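You operate a simulated robot arm through the tools that you are given. There is no shell and no other tool. Be economical: measure what you need, move in short steps, check, and stop when the job is done.

You run a simulated robot arm. Do the job below in one go: nothing can be reset, and whatever is moved stays where it is left.

## Task
Stand the rubber buffer with the smallest size on its label from the top of the trestle table beside the sanding block. It goes on the side that lies toward x +0.0, y -1.0 (a direction in the base frame), with about 3 cm between them.

The check looks at the end state, three seconds after you hand in, the way a careful person would. Anything else that was tipped, shoved, dropped, spilled or broken makes it a failure.

## Robot
A 7-joint arm with a two-finger parallel gripper, fixed in place. Base frame: the origin is at the foot of the arm, x ahead of it, y to its left, z up; the work surface is at about z = 78. Units: cm, rad, N and s.
With the tool pointing down near the work surface it reaches from about 22 to 68 cm from the base axis. Its first joint turns from -1.152 to 1.152 rad. Payload 2.4 kg.
The TCP is the grasp point between the finger pads, 3 cm short of the fingertips. In the tool frame z runs along the fingers and y along their closing line. The gripper opens to 9.4 cm. The fingers are 2.8 cm wide and 1 cm thick; the gripper's body (5 by 9.6 cm) begins 5.5 cm behind the TCP.
Orientation is that of the tool frame in the base frame, as a unit quaternion [x, y, z, w]. With the fingers straight down and closing along the base's y, the tool's x points along the base's -x, its y along +y and its z along -z.

## Interface
- The arm moves only by the tool nudge_tool. Its argument "commands" is a list that holds one entry, the list of rows, each a list of 5 numbers: the opening, from 0 (shut) to 1 (fully open), then the shift along the base's x, y, z in cm, then the turn about the base's z in rad. In form: [[[jaw, tx, ty, tz, twist], ...]]. A call has 1 to 12 rows; each row shifts and turns the commanded pose from where the row before left it. Rows are played at 5 a second. More than 5 cm and 0.15 rad between two rows, or a gripper value outside its range, and nothing of the call is played. A pose out of reach is approached as far as the arm can. The call stops where the force on the tool passes 40 N (or 10 N more than at its start, if that is more) or the arm is blocked; 0.2 s more then pass. The fingers move at their own pace (about 15.3 cm/s each) and stop on an object; they squeeze with about 40 N. The grip force told is the motor's: it shows also when the fingers shut on nothing. Time passes only in rows, and 0.2 s behind the last, so rows that do not move let the fingers close. The reply holds the time, the measured pose of the TCP, the force on the tool along the base axes, the opening and the grip force, in the units named above and with some noise.
- Cameras (640 x 400 px; columns grow to the right, rows downward): "scene" is fixed at [3.01, 47.36, 143.08]; the picture's right is [-0.80, -0.59, 0.00], its down [-0.41, 0.55, -0.73] and it looks along [0.43, -0.59, -0.69] (base axes); focal length 343 px, centre (320, 200). "wrist" rides on the gripper at [-3.7, 0, -5.8] in the tool frame; the picture's right is [0.00, -1.00, 0.00], its down [0.97, 0.00, -0.24] and it looks along [0.24, 0.00, 0.97] (tool axes); focal length 218 px, centre (320, 200).
- grab_frame(camera): a new picture of that camera. It takes no simulated time.
- probe_pixels(camera, pixels): for up to 12 pixels [column, row] of the newest picture of that camera ("zoom" is the newest enlarged one), the place [x, y, z] in the base frame of the surface seen there, good to about 0.2 cm. It takes no simulated time.
- zoom(camera, box): a new picture of the part [left, top, right, bottom] of that camera's present view, enlarged. It takes no simulated time.
- finish_job(): hands the job in; it is judged then, once.

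Work in short steps. Measure before you move; look again where a grasp or a placing could have gone wrong, and mend it. You have 60 turns and 22 pictures in all, those below and enlarged ones among them. Open the gripper and draw the arm clear of the work before you hand the job in, unless the task says otherwise; then end with one line.

The tools are called as name(argument=value, ...) on one line, values as JSON. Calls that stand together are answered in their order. nudge_tool: Moves the arm, as the interface text tells. Its arguments: {"type":"object","properties":{"commands":{"type":"array","items":{"type":"array","items":{"type":"array","items":{"type":"number"}}}}},"required":["commands"]} The other tools are called the same way: grab_frame (camera) takes a picture; probe_pixels (camera, pixels) gives the place of the surface under pixels of a picture; zoom (camera, box) takes an enlarged picture of a part of a camera's view; finish_job () hands the job in.

At the start:

```text
clock: 0.0
position: [37.41, -5.82, 96.43]
ee_rot: [0.0, 1.0, 0.0, -0.001]
ft_force: [0.2, 0.0, 0.3]
grip_width: 9.39
grip_force: 0.0
```

scene: 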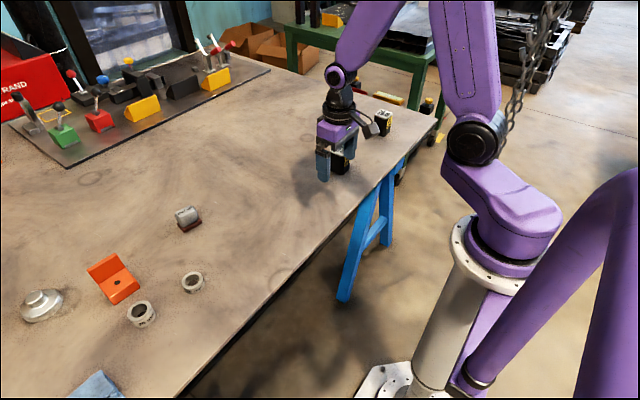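
wrist: 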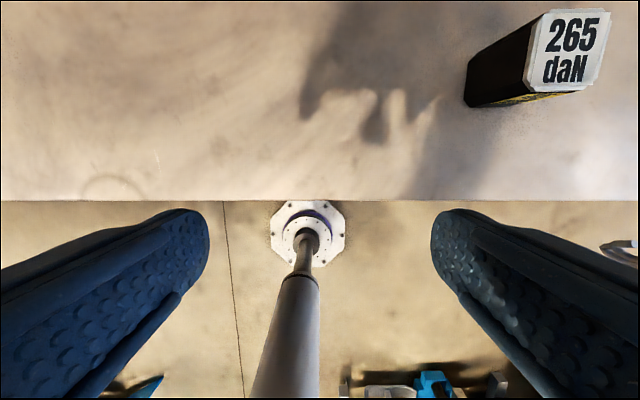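

The scene shows a black block near (340,162), a yellow/white-topped item near (383,122) and small parts at lower left. I zoom into both regions to identify things.

zoom(camera="scene", box=[300, 80, 460, 180])

zoom(camera="scene", box=[0, 190, 260, 400])

```text
4.00 times, centred on (380, 130) of scene
```

zoom: 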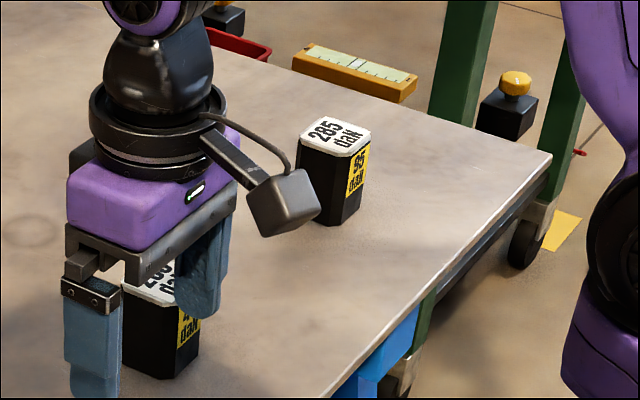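

```text
1.90 times, centred on (130, 295) of scene
```

zoom: 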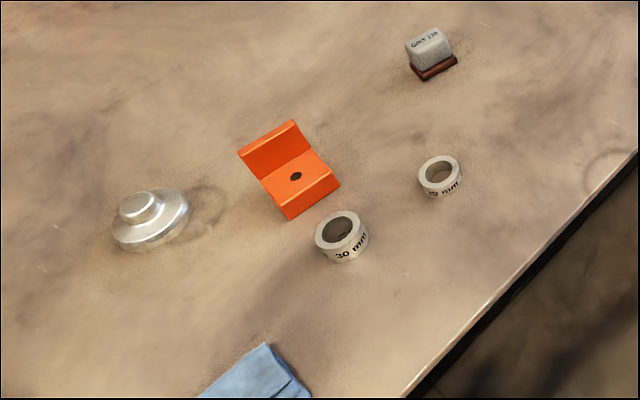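

The sanding block looks like the "GRIT" item at (187,217); the buffers carry a load on top and a size on the yellow side label. I probe positions and lift the arm to clear the view.

probe_pixels(camera="scene", pixels=[[187, 214], [189, 228], [178, 212], [195, 208], [379, 113], [388, 113], [384, 135], [342, 172], [192, 275], [115, 280]])

nudge_tool(commands=[[[1, 0, 2, 4, 0], [1, 0, 4, 2, 0], [1, 0, 4, 0, 0], [1, 0, 4, 0, 0], [1, 0, 4, 0, 0]]])

zoom(camera="scene", box=[310, 90, 430, 180])

grab_frame(camera="wrist")

```text
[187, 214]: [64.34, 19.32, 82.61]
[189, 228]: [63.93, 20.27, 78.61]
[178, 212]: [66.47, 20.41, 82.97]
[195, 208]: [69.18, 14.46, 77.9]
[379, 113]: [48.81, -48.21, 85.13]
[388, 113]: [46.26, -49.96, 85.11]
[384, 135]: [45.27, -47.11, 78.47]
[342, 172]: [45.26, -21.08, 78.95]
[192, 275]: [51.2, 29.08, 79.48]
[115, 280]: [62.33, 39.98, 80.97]
```

```text
clock: 1.2
position: [37.53, 12.06, 102.42]
ee_rot: [0.0, 1.0, -0.002, 0.0]
ft_force: [-0.1, -0.3, -0.4]
grip_width: 9.42
grip_force: 0.0
```

```text
4.44 times, centred on (370, 135) of scene
```

zoom: 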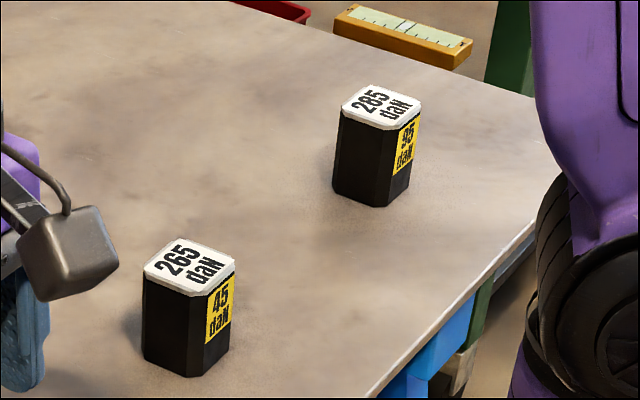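

```text
16 pictures are left
```

wrist: 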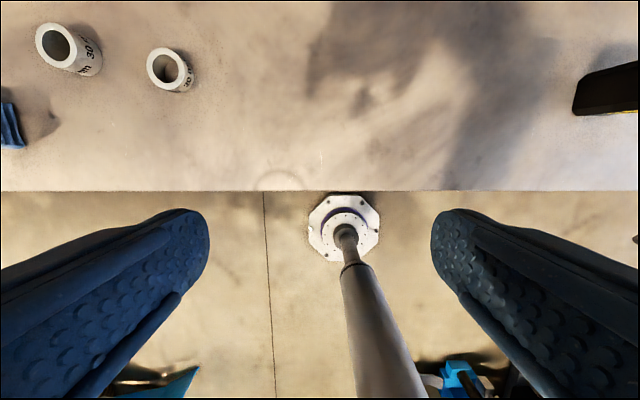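

Readings: buffer A shows 265/45, buffer B 285/95, so A (near x45,y-21) is smaller on both. I check a full scene picture for hidden buffers.

grab_frame(camera="scene")

```text
15 pictures are left
```

scene: 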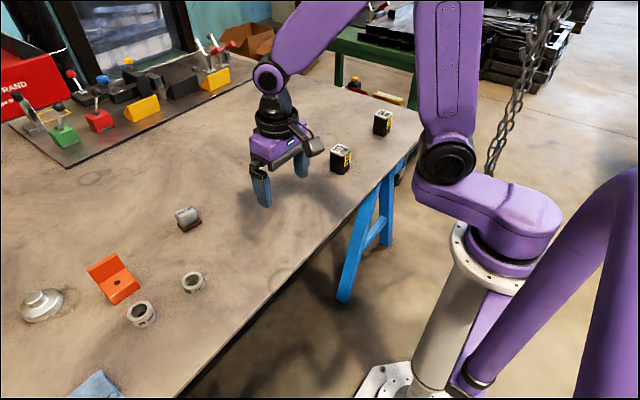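

Only two black blocks and two pale rings with labels are present. I zoom in on the rings and blocks to be sure which are rubber buffers.

zoom(camera="scene", box=[110, 195, 220, 335])

zoom(camera="scene", box=[320, 130, 370, 180])

probe_pixels(camera="zoom", pixels=[[256, 120], [290, 100], [330, 130], [370, 150], [300, 170], [230, 250], [250, 340], [350, 250], [310, 340], [400, 390]])

```text
2.86 times, centred on (165, 265) of scene
```

zoom: 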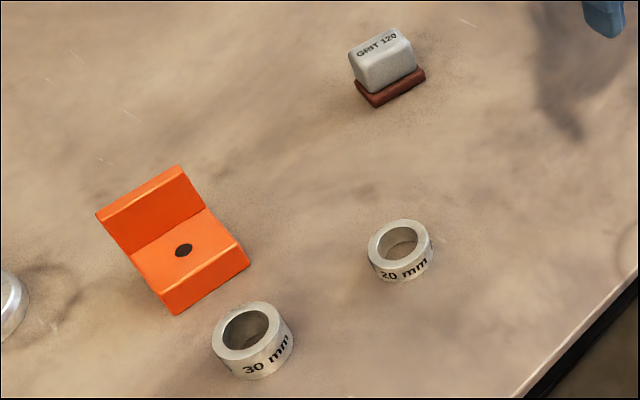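

```text
8.00 times, centred on (345, 155) of scene
```

zoom: 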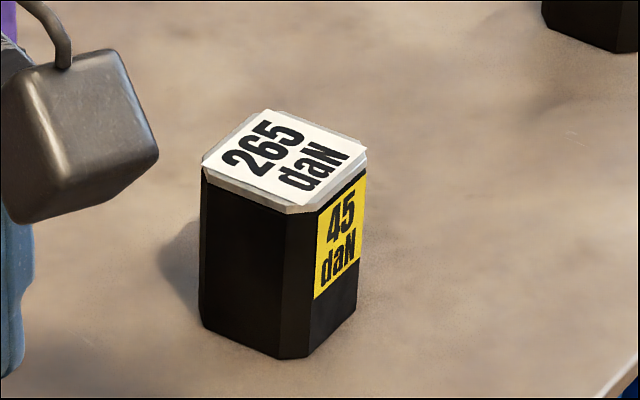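

```text
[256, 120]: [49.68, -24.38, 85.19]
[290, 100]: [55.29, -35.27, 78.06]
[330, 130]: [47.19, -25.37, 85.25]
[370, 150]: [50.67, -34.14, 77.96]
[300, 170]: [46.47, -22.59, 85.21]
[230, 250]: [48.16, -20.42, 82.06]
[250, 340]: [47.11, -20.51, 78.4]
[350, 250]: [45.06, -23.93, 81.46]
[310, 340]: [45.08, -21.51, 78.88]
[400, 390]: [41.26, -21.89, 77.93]
```

The rings are metal, so the 265/45 block A is the target. I measure its top outline now, then the sanding block.

probe_pixels(camera="zoom", pixels=[[206, 163], [213, 152], [258, 114], [268, 112], [278, 112], [355, 147], [362, 150], [364, 157], [315, 209], [300, 210], [290, 208], [250, 185]])

zoom(camera="scene", box=[160, 195, 210, 240])

```text
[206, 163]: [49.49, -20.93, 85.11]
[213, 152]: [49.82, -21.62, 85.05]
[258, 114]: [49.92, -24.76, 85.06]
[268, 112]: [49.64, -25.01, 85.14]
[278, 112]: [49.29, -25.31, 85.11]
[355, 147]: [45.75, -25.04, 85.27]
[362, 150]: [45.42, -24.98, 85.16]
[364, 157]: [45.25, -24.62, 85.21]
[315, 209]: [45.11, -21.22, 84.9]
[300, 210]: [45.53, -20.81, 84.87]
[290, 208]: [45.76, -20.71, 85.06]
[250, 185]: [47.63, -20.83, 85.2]
```

```text
8.89 times, centred on (185, 218) of scene
```

zoom: 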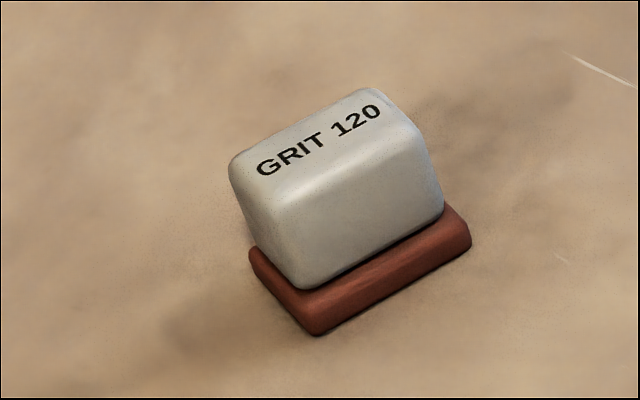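

Buffer A: centre about (47.5,-23.0), 5 cm square, top z 85.2. I probe the sanding block's outline in this zoom.

probe_pixels(camera="zoom", pixels=[[252, 252], [285, 300], [316, 328], [322, 328], [400, 290], [466, 240], [468, 232], [450, 208], [235, 165], [360, 92], [400, 110], [440, 195]])

```text
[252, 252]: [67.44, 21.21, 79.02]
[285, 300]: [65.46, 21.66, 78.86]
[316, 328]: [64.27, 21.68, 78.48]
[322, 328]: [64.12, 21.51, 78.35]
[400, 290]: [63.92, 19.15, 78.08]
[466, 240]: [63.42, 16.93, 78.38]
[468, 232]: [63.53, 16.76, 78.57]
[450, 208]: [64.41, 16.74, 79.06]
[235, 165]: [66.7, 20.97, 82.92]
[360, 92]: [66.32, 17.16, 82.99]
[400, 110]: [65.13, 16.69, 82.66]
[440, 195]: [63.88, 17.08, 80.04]
```

Sanding block: centre ≈(65.4,18.9), its -y end ≈ y 16.4. I move above buffer A at (47.5,-23.0), staying above it.

nudge_tool(commands=[[[1, 1.3, -4.4, 0, 0], [1, 1.3, -4.4, 0, 0], [1, 1.3, -4.4, 0, 0], [1, 1.3, -4.4, 0, 0], [1, 1.3, -4.4, 0, 0], [1, 1.3, -4.4, 0, 0], [1, 1.3, -4.4, 0, 0], [1, 1.0, -4.3, 0, 0], [1, 0, 0, -4, 0], [1, 0, 0, -4, 0], [1, 0, 0, 0, 0]]])

grab_frame(camera="wrist")

```text
clock: 3.6
position: [47.87, -23.01, 94.59]
ee_rot: [0.0, 1.0, 0.0, 0.0]
ft_force: [-0.4, -0.2, -0.6]
grip_width: 9.41
grip_force: 0.1
```

```text
11 pictures are left
```

wrist: 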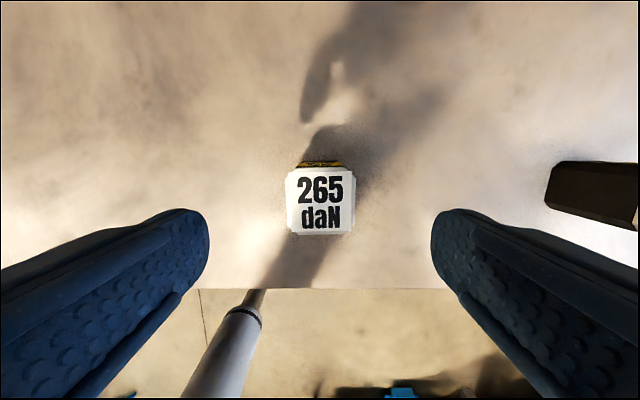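

The label at (320,203) is centred between the fingers. I lower to TCP z≈82.2, then close.

nudge_tool(commands=[[[1, -0.2, 0, -3, 0], [1, 0, 0, -3, 0], [1, 0, 0, -3, 0], [1, 0, 0, -3.2, 0], [1, 0, 0, 0, 0], [0, 0, 0, 0, 0], [0, 0, 0, 0, 0], [0, 0, 0, 0, 0]]])

```text
clock: 5.4
position: [47.4, -23.13, 82.29]
ee_rot: [0.0, 1.0, 0.0, 0.0]
ft_force: [-0.2, 1.1, -0.4]
grip_width: 5.4
grip_force: 40.0
```

Held at width 5.4 with 40 N. I lift it clear to check the grip.

nudge_tool(commands=[[[0, 0, 0, 1, 0], [0, 0, 0, 2, 0], [0, 0, 0, 3, 0], [0, 0, 0, 4, 0], [0, 0, 0, 0, 0]]])

zoom(camera="scene", box=[290, 80, 410, 180])

```text
clock: 6.6
position: [47.45, -23.08, 92.36]
ee_rot: [0.0, 1.0, 0.0, -0.002]
ft_force: [-0.2, -0.6, -2.4]
grip_width: 4.95
grip_force: 40.2
```

```text
4.00 times, centred on (350, 130) of scene
```

zoom: 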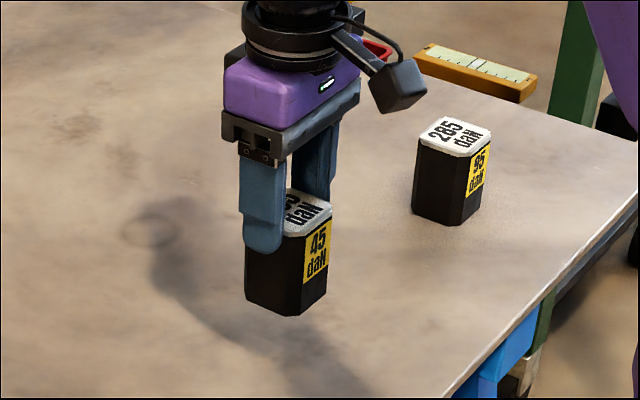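

The buffer is held upright, but the fingers look a little high on it; I probe top and lower edges to see if it slipped.

probe_pixels(camera="zoom", pixels=[[310, 208], [320, 228], [288, 310], [270, 300], [262, 245], [265, 252], [250, 275], [318, 300]])

```text
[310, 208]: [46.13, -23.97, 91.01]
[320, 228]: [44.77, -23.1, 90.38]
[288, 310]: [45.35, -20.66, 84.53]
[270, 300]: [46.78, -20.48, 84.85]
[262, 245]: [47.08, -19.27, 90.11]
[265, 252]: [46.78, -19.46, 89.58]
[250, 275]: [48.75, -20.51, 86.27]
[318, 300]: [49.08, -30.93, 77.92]
```

Top is at z 91.0, so it slipped about 4 cm and the grip is only 1.7 cm deep. I set it back down right here slowly to regrip.

nudge_tool(commands=[[[0, 0, 0, -1.5, 0], [0, 0, 0, -1.5, 0], [0, 0, 0, -1.0, 0], [0, 0, 0, -0.7, 0], [0, 0, 0, -0.4, 0], [0, 0, 0, 0, 0]]])

zoom(camera="scene", box=[290, 100, 390, 180])

probe_pixels(camera="scene", pixels=[[345, 150]])

```text
clock: 8.0
position: [47.33, -23.0, 87.14]
ee_rot: [-0.001, 1.0, 0.001, 0.0]
ft_force: [1.2, 0.4, -3.3]
grip_width: 4.97
grip_force: 40.7
```

```text
5.00 times, centred on (340, 140) of scene
```

zoom: 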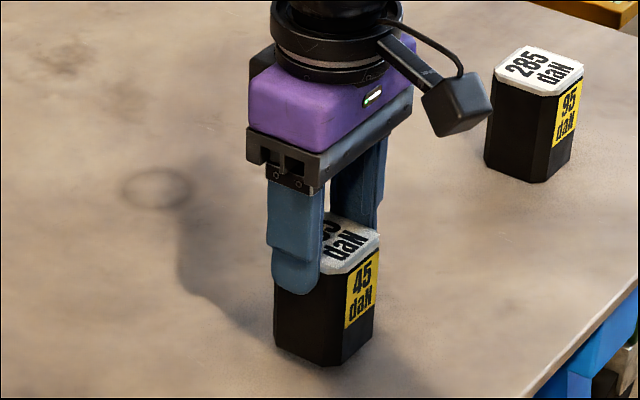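

```text
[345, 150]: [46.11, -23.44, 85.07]
```

The top now reads 85.07, close to the resting height of 85.2. I probe top and bottom edges to confirm it is on the table before opening.

probe_pixels(camera="zoom", pixels=[[345, 260], [355, 245], [335, 265], [322, 363], [300, 355], [365, 325], [350, 240], [560, 75]])

```text
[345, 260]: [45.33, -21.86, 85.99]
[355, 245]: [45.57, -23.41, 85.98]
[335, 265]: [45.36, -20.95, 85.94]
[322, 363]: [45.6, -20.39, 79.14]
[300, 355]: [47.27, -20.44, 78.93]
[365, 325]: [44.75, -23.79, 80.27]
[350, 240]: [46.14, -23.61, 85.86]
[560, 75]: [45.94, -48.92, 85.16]
```

The top is at 85.9, still ~0.7 cm above rest. I lower in small steps, then open.

nudge_tool(commands=[[[0, 0, 0, -0.3, 0], [0, 0, 0, -0.3, 0], [0, 0, 0, -0.2, 0], [0, 0, 0, 0, 0]]])

```text
clock: 9.0
position: [47.42, -22.97, 86.47]
ee_rot: [0.0, 1.0, 0.0, 0.0]
ft_force: [-4.4, 3.1, 14.4]
grip_width: 4.97
grip_force: 40.4
```

14 N contact shows it rests on the table. I open, lower around it to z≈82, close with a longer wait and read the width.

nudge_tool(commands=[[[1, 0, 0, 0, 0], [1, 0, 0, 0, 0], [1, 0, 0, -1.5, 0], [1, 0, 0, -1.5, 0], [1, 0, 0, -1.5, 0], [1, 0, 0, 0, 0], [0, 0, 0, 0, 0], [0, 0, 0, 0, 0], [0, 0, 0, 0, 0], [0, 0, 0, 0, 0], [0, 0, 0, 0, 0]]])

zoom(camera="scene", box=[290, 100, 390, 180])

```text
clock: 11.4
position: [47.44, -23.22, 81.82]
ee_rot: [0.001, 1.0, 0.0, 0.0]
ft_force: [0.4, 3.5, 1.4]
grip_width: 5.42
grip_force: 40.3
```

```text
5.00 times, centred on (340, 140) of scene
```

zoom: 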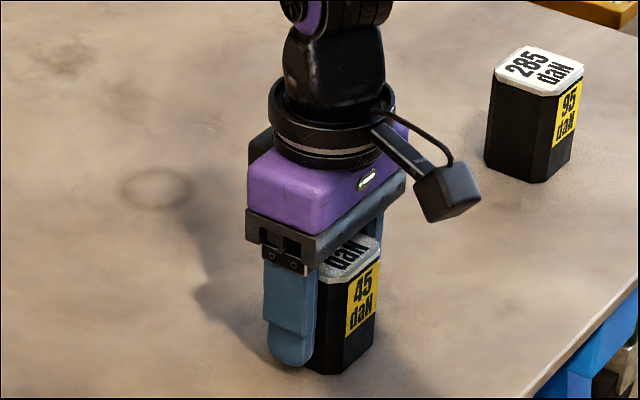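

The lower grip is 5.42 wide but the upper part 4.97, so the body is uneven somewhere, probably on the unseen -y face. I open, rise, and shift toward -y to view that face with the wrist camera.

nudge_tool(commands=[[[1, 0, 0, 0, 0], [1, 0, 0, 0, 0], [1, 0, 0, 3, 0], [1, 0, 0, 4, 0], [1, 0, 0, 4, 0], [1, 0, -4, 0, 0], [1, 0, -4, 0, 0], [1, 0, -4, 0, 0], [1, 0, 0, 0, 0]]])

grab_frame(camera="wrist")

```text
clock: 13.4
position: [47.47, -35.24, 93.0]
ee_rot: [0.001, 1.0, 0.0, 0.0]
ft_force: [-0.5, -0.7, 0.3]
grip_width: 9.42
grip_force: 0.0
```

```text
7 pictures are left
```

wrist: 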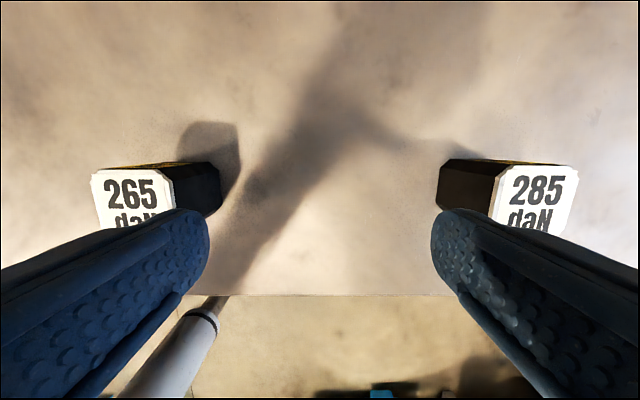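

The -y face of A is visible around (175–220,165–210). I probe it from top to bottom, with B's +y face for comparison.

probe_pixels(camera="wrist", pixels=[[172, 180], [180, 182], [188, 185], [196, 188], [204, 190], [212, 192], [217, 192], [120, 190], [495, 185], [480, 185], [460, 185], [443, 185]])

```text
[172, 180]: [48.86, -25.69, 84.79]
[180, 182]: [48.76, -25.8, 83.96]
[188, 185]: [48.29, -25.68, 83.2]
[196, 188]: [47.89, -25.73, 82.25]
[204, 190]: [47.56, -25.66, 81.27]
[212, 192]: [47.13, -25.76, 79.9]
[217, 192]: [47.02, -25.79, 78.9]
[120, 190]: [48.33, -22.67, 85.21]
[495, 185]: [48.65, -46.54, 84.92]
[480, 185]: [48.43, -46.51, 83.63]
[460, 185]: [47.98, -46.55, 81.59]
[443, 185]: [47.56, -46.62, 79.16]
```

The faces are flat, so the slip is likely low friction during a fast lift. I return, grip with TCP at z≈83, and lift only 1 cm slowly, using the width as slip indicator.

nudge_tool(commands=[[[1, 0, 4, 0, 0], [1, 0, 4, 0, 0], [1, 0, 4.1, 0, 0], [1, 0, 0, 0, 0], [1, 0, 0, -4, 0], [1, 0, 0, -3, 0], [1, 0, 0, -2.8, 0], [1, 0, 0, 0, 0], [0, 0, 0, 0, 0], [0, 0, 0, 0, 0], [0, 0, 0, 0, 0], [0, 0, 0, 0, 0]]])

nudge_tool(commands=[[[0, 0, 0, 0.2, 0], [0, 0, 0, 0.2, 0], [0, 0, 0, 0.3, 0], [0, 0, 0, 0.3, 0], [0, 0, 0, 0, 0], [0, 0, 0, 0, 0]]])

probe_pixels(camera="scene", pixels=[[345, 150], [346, 153], [343, 172]])

```text
clock: 16.0
position: [47.36, -23.04, 83.27]
ee_rot: [0.001, 1.0, -0.001, 0.0]
ft_force: [1.4, -3.1, 2.3]
grip_width: 5.4
grip_force: 39.9
```

```text
clock: 17.4
position: [47.4, -22.97, 84.09]
ee_rot: [0.0, 1.0, 0.001, 0.0]
ft_force: [0.2, 0.2, -2.8]
grip_width: 5.39
grip_force: 40.4
```

```text
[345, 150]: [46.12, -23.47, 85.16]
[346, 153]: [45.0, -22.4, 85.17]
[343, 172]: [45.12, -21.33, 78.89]
```

Width stays 5.39 with -2.8 N load, so the buffer seems to be lifting. I raise 2 cm more gently and look.

nudge_tool(commands=[[[0, 0, 0, 0.4, 0], [0, 0, 0, 0.4, 0], [0, 0, 0, 0.4, 0], [0, 0, 0, 0.4, 0], [0, 0, 0, 0.4, 0], [0, 0, 0, 0, 0], [0, 0, 0, 0, 0]]])

zoom(camera="scene", box=[290, 100, 390, 180])

```text
clock: 19.0
position: [47.38, -22.97, 86.04]
ee_rot: [0.0, 1.0, -0.001, 0.0]
ft_force: [0.2, 0.2, -2.4]
grip_width: 5.42
grip_force: 39.8
```

```text
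5.00 times, centred on (340, 140) of scene
```

zoom: 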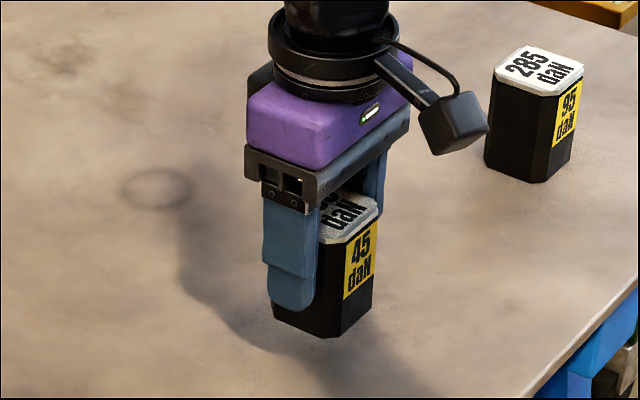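

I check heights: the buffer's top rim near (350,235) and bottom corner near (320,335), against the fingertip at (290,308).

probe_pixels(camera="zoom", pixels=[[340, 238], [360, 215], [350, 225], [320, 335], [305, 330], [285, 322], [290, 308], [340, 320]])

```text
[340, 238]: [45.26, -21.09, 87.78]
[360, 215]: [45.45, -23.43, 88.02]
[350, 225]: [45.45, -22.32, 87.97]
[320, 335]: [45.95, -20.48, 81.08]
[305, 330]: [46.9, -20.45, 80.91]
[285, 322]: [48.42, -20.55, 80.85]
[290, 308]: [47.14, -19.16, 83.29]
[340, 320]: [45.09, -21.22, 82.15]
```

Top 87.95 with TCP 86.04: no slip, buffer is 2.7 cm up. I carry it gently toward (65.3, 10.8) with ramped small steps.

nudge_tool(commands=[[[0, 0.21, 0.4, 0.1, 0], [0, 0.37, 0.7, 0.1, 0], [0, 0.53, 1.0, 0.1, 0], [0, 0.64, 1.2, 0.1, 0], [0, 0.64, 1.2, 0.1, 0], [0, 0.64, 1.2, 0.1, 0], [0, 0.64, 1.2, 0.1, 0], [0, 0.64, 1.2, 0.1, 0], [0, 0.64, 1.2, 0.1, 0], [0, 0.64, 1.2, 0.1, 0], [0, 0.37, 0.7, 0, 0], [0, 0.16, 0.3, 0, 0]]])

nudge_tool(commands=[[[0, 0.21, 0.4, 0, 0], [0, 0.37, 0.7, 0, 0], [0, 0.53, 1.0, 0, 0], [0, 0.64, 1.2, 0, 0], [0, 0.64, 1.2, 0, 0], [0, 0.64, 1.2, 0, 0], [0, 0.64, 1.2, 0, 0], [0, 0.64, 1.2, 0, 0], [0, 0.64, 1.2, 0, 0], [0, 0.64, 1.2, 0, 0], [0, 0.37, 0.7, 0, 0], [0, 0.16, 0.3, 0, 0]]])

```text
clock: 21.6
position: [53.65, -11.47, 87.03]
ee_rot: [0.0, 1.0, 0.0, 0.001]
ft_force: [0.1, -0.7, -3.2]
grip_width: 5.42
grip_force: 39.7
```

```text
clock: 24.2
position: [59.6, 0.11, 87.03]
ee_rot: [0.0, 1.0, 0.0, -0.001]
ft_force: [0.4, -0.2, -3.6]
grip_width: 5.4
grip_force: 40.4
```

The grip is steady (5.40). I make the last leg to about (65.3, 10.8) and look.

nudge_tool(commands=[[[0, 0.21, 0.4, 0, 0], [0, 0.37, 0.7, 0, 0], [0, 0.5, 1.0, 0, 0], [0, 0.6, 1.2, 0, 0], [0, 0.6, 1.2, 0, 0], [0, 0.6, 1.2, 0, 0], [0, 0.6, 1.2, 0, 0], [0, 0.6, 1.2, 0, 0], [0, 0.6, 1.2, 0, 0], [0, 0.5, 0.8, 0, 0], [0, 0.37, 0.5, 0, 0], [0, 0.16, 0.1, 0, 0]]])

zoom(camera="scene", box=[150, 130, 290, 250])

```text
clock: 26.8
position: [65.28, 10.76, 87.11]
ee_rot: [0.0, 1.0, 0.0, -0.001]
ft_force: [0.3, -0.2, -2.9]
grip_width: 5.42
grip_force: 39.9
```

```text
3.33 times, centred on (220, 190) of scene
```

zoom: 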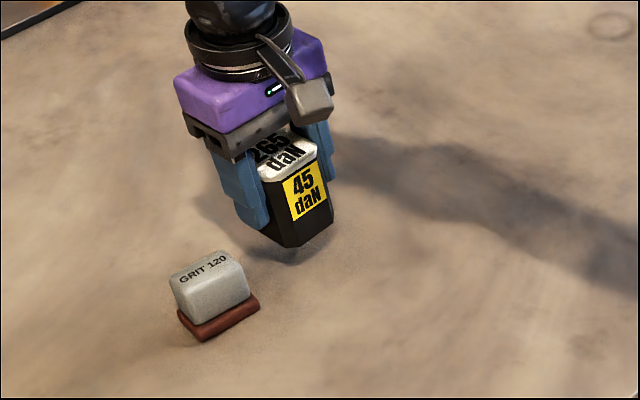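

I probe the buffer's +y face bottom edge, its top, and the sanding block's near end.

probe_pixels(camera="zoom", pixels=[[280, 240], [268, 234], [290, 244], [300, 165], [285, 172], [320, 225], [330, 205], [257, 300], [254, 295], [245, 278], [240, 262]])

```text
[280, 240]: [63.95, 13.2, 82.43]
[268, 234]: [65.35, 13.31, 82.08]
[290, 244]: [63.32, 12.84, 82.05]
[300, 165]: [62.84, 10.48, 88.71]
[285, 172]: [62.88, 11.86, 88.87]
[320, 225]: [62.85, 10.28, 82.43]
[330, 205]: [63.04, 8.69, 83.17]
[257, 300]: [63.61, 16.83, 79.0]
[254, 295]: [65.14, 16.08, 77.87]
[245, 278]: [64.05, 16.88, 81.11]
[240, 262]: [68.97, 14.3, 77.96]
```

Buffer face at y≈13.3 vs block end ≈16.4: gap about 3 cm. I lower gently by ~3.75 cm until contact.

nudge_tool(commands=[[[0, 0, 0, -0.3, 0], [0, 0, 0, -0.5, 0], [0, 0, 0, -0.6, 0], [0, 0, 0, -0.6, 0], [0, 0, 0, -0.6, 0], [0, 0, 0, -0.5, 0], [0, 0, 0, -0.3, 0], [0, 0, 0, -0.2, 0], [0, 0, 0, 0, 0]]])

```text
clock: 28.8
position: [65.38, 10.75, 83.41]
ee_rot: [0.0, 1.0, 0.0, 0.001]
ft_force: [-0.1, -0.2, -2.2]
grip_width: 5.39
grip_force: 40.1
```

Still no contact (-2.2 N). I ease down by 0.1 cm steps.

nudge_tool(commands=[[[0, 0, 0, -0.1, 0], [0, 0, 0, -0.1, 0], [0, 0, 0, 0, 0]]])

```text
clock: 29.6
position: [65.29, 10.67, 83.27]
ee_rot: [0.0, 1.0, 0.0, 0.0]
ft_force: [-0.7, 0.3, -2.1]
grip_width: 5.4
grip_force: 39.9
```

One more small lowering to find the table.

nudge_tool(commands=[[[0, 0, 0, -0.1, 0], [0, 0, 0, -0.1, 0], [0, 0, 0, 0, 0]]])

```text
clock: 30.4
position: [65.38, 10.74, 83.3]
ee_rot: [-0.001, 1.0, 0.0, 0.001]
ft_force: [-14.0, -5.9, 28.9]
grip_width: 5.4
grip_force: 40.0
```

Contact at 29 N: it stands on the table. I back off slightly, open only to about 7.4 cm to keep clear of the sanding block, then rise straight up.

nudge_tool(commands=[[[0, 0, 0, 0.15, 0], [0, 0, 0, 0, 0], [0.78, 0, 0, 0, 0], [0.78, 0, 0, 0, 0], [0.78, 0, 0, 0, 0], [0.78, 0, 0, 1, 0], [0.78, 0, 0, 2, 0], [0.78, 0, 0, 3, 0], [0.78, 0, 0, 4, 0], [0.78, 0, 0, 4, 0]]])

nudge_tool(commands=[[[1, -4, -3, 0, 0], [1, -4, -3, 0, 0], [1, -4, -3, 0, 0], [1, -4, -3, 0, 0], [1, -2, -2, 0, 0]]])

zoom(camera="scene", box=[150, 130, 290, 250])

probe_pixels(camera="zoom", pixels=[[270, 250], [285, 258], [300, 265], [290, 190], [320, 240], [257, 300], [245, 278]])

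```text
clock: 32.6
position: [65.14, 10.79, 97.1]
ee_rot: [0.001, 1.0, 0.0, 0.001]
ft_force: [0.2, 0.3, -0.1]
grip_width: 7.34
grip_force: 0.0
```

```text
clock: 33.8
position: [47.3, -3.53, 97.33]
ee_rot: [0.001, 1.0, -0.001, 0.002]
ft_force: [0.8, 0.9, 0.2]
grip_width: 9.39
grip_force: 0.1
```

```text
3.33 times, centred on (220, 190) of scene
```

zoom: 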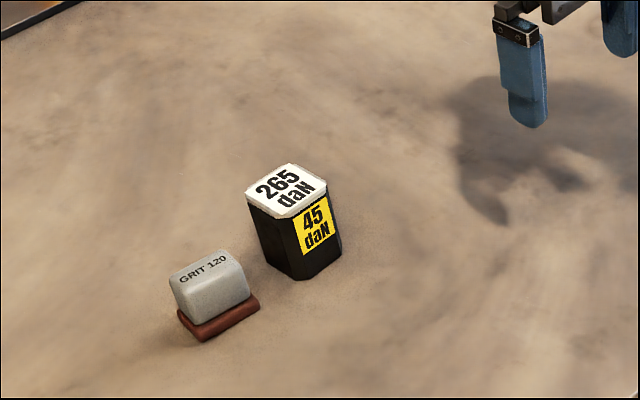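

```text
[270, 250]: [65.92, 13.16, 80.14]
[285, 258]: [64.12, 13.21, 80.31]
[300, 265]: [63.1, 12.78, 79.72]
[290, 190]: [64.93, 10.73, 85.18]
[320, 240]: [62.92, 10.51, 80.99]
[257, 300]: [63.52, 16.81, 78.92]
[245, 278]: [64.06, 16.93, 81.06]
```

The buffer stands upright with its top at z 85.2. Its near face is at y≈13.2, about 3 cm from the sanding block, which has not moved, and the arm is clear. I hand in.

finish_job()

```text
The job is handed in.
```

The smallest-labelled rubber buffer (265 daN on top, 45 daN on the side) now stands upright on the sanding block's -y side, about 3 cm from it. It slipped in the grip on the first lift, so I set it back down and regripped it before carrying it over; nothing else was disturbed.
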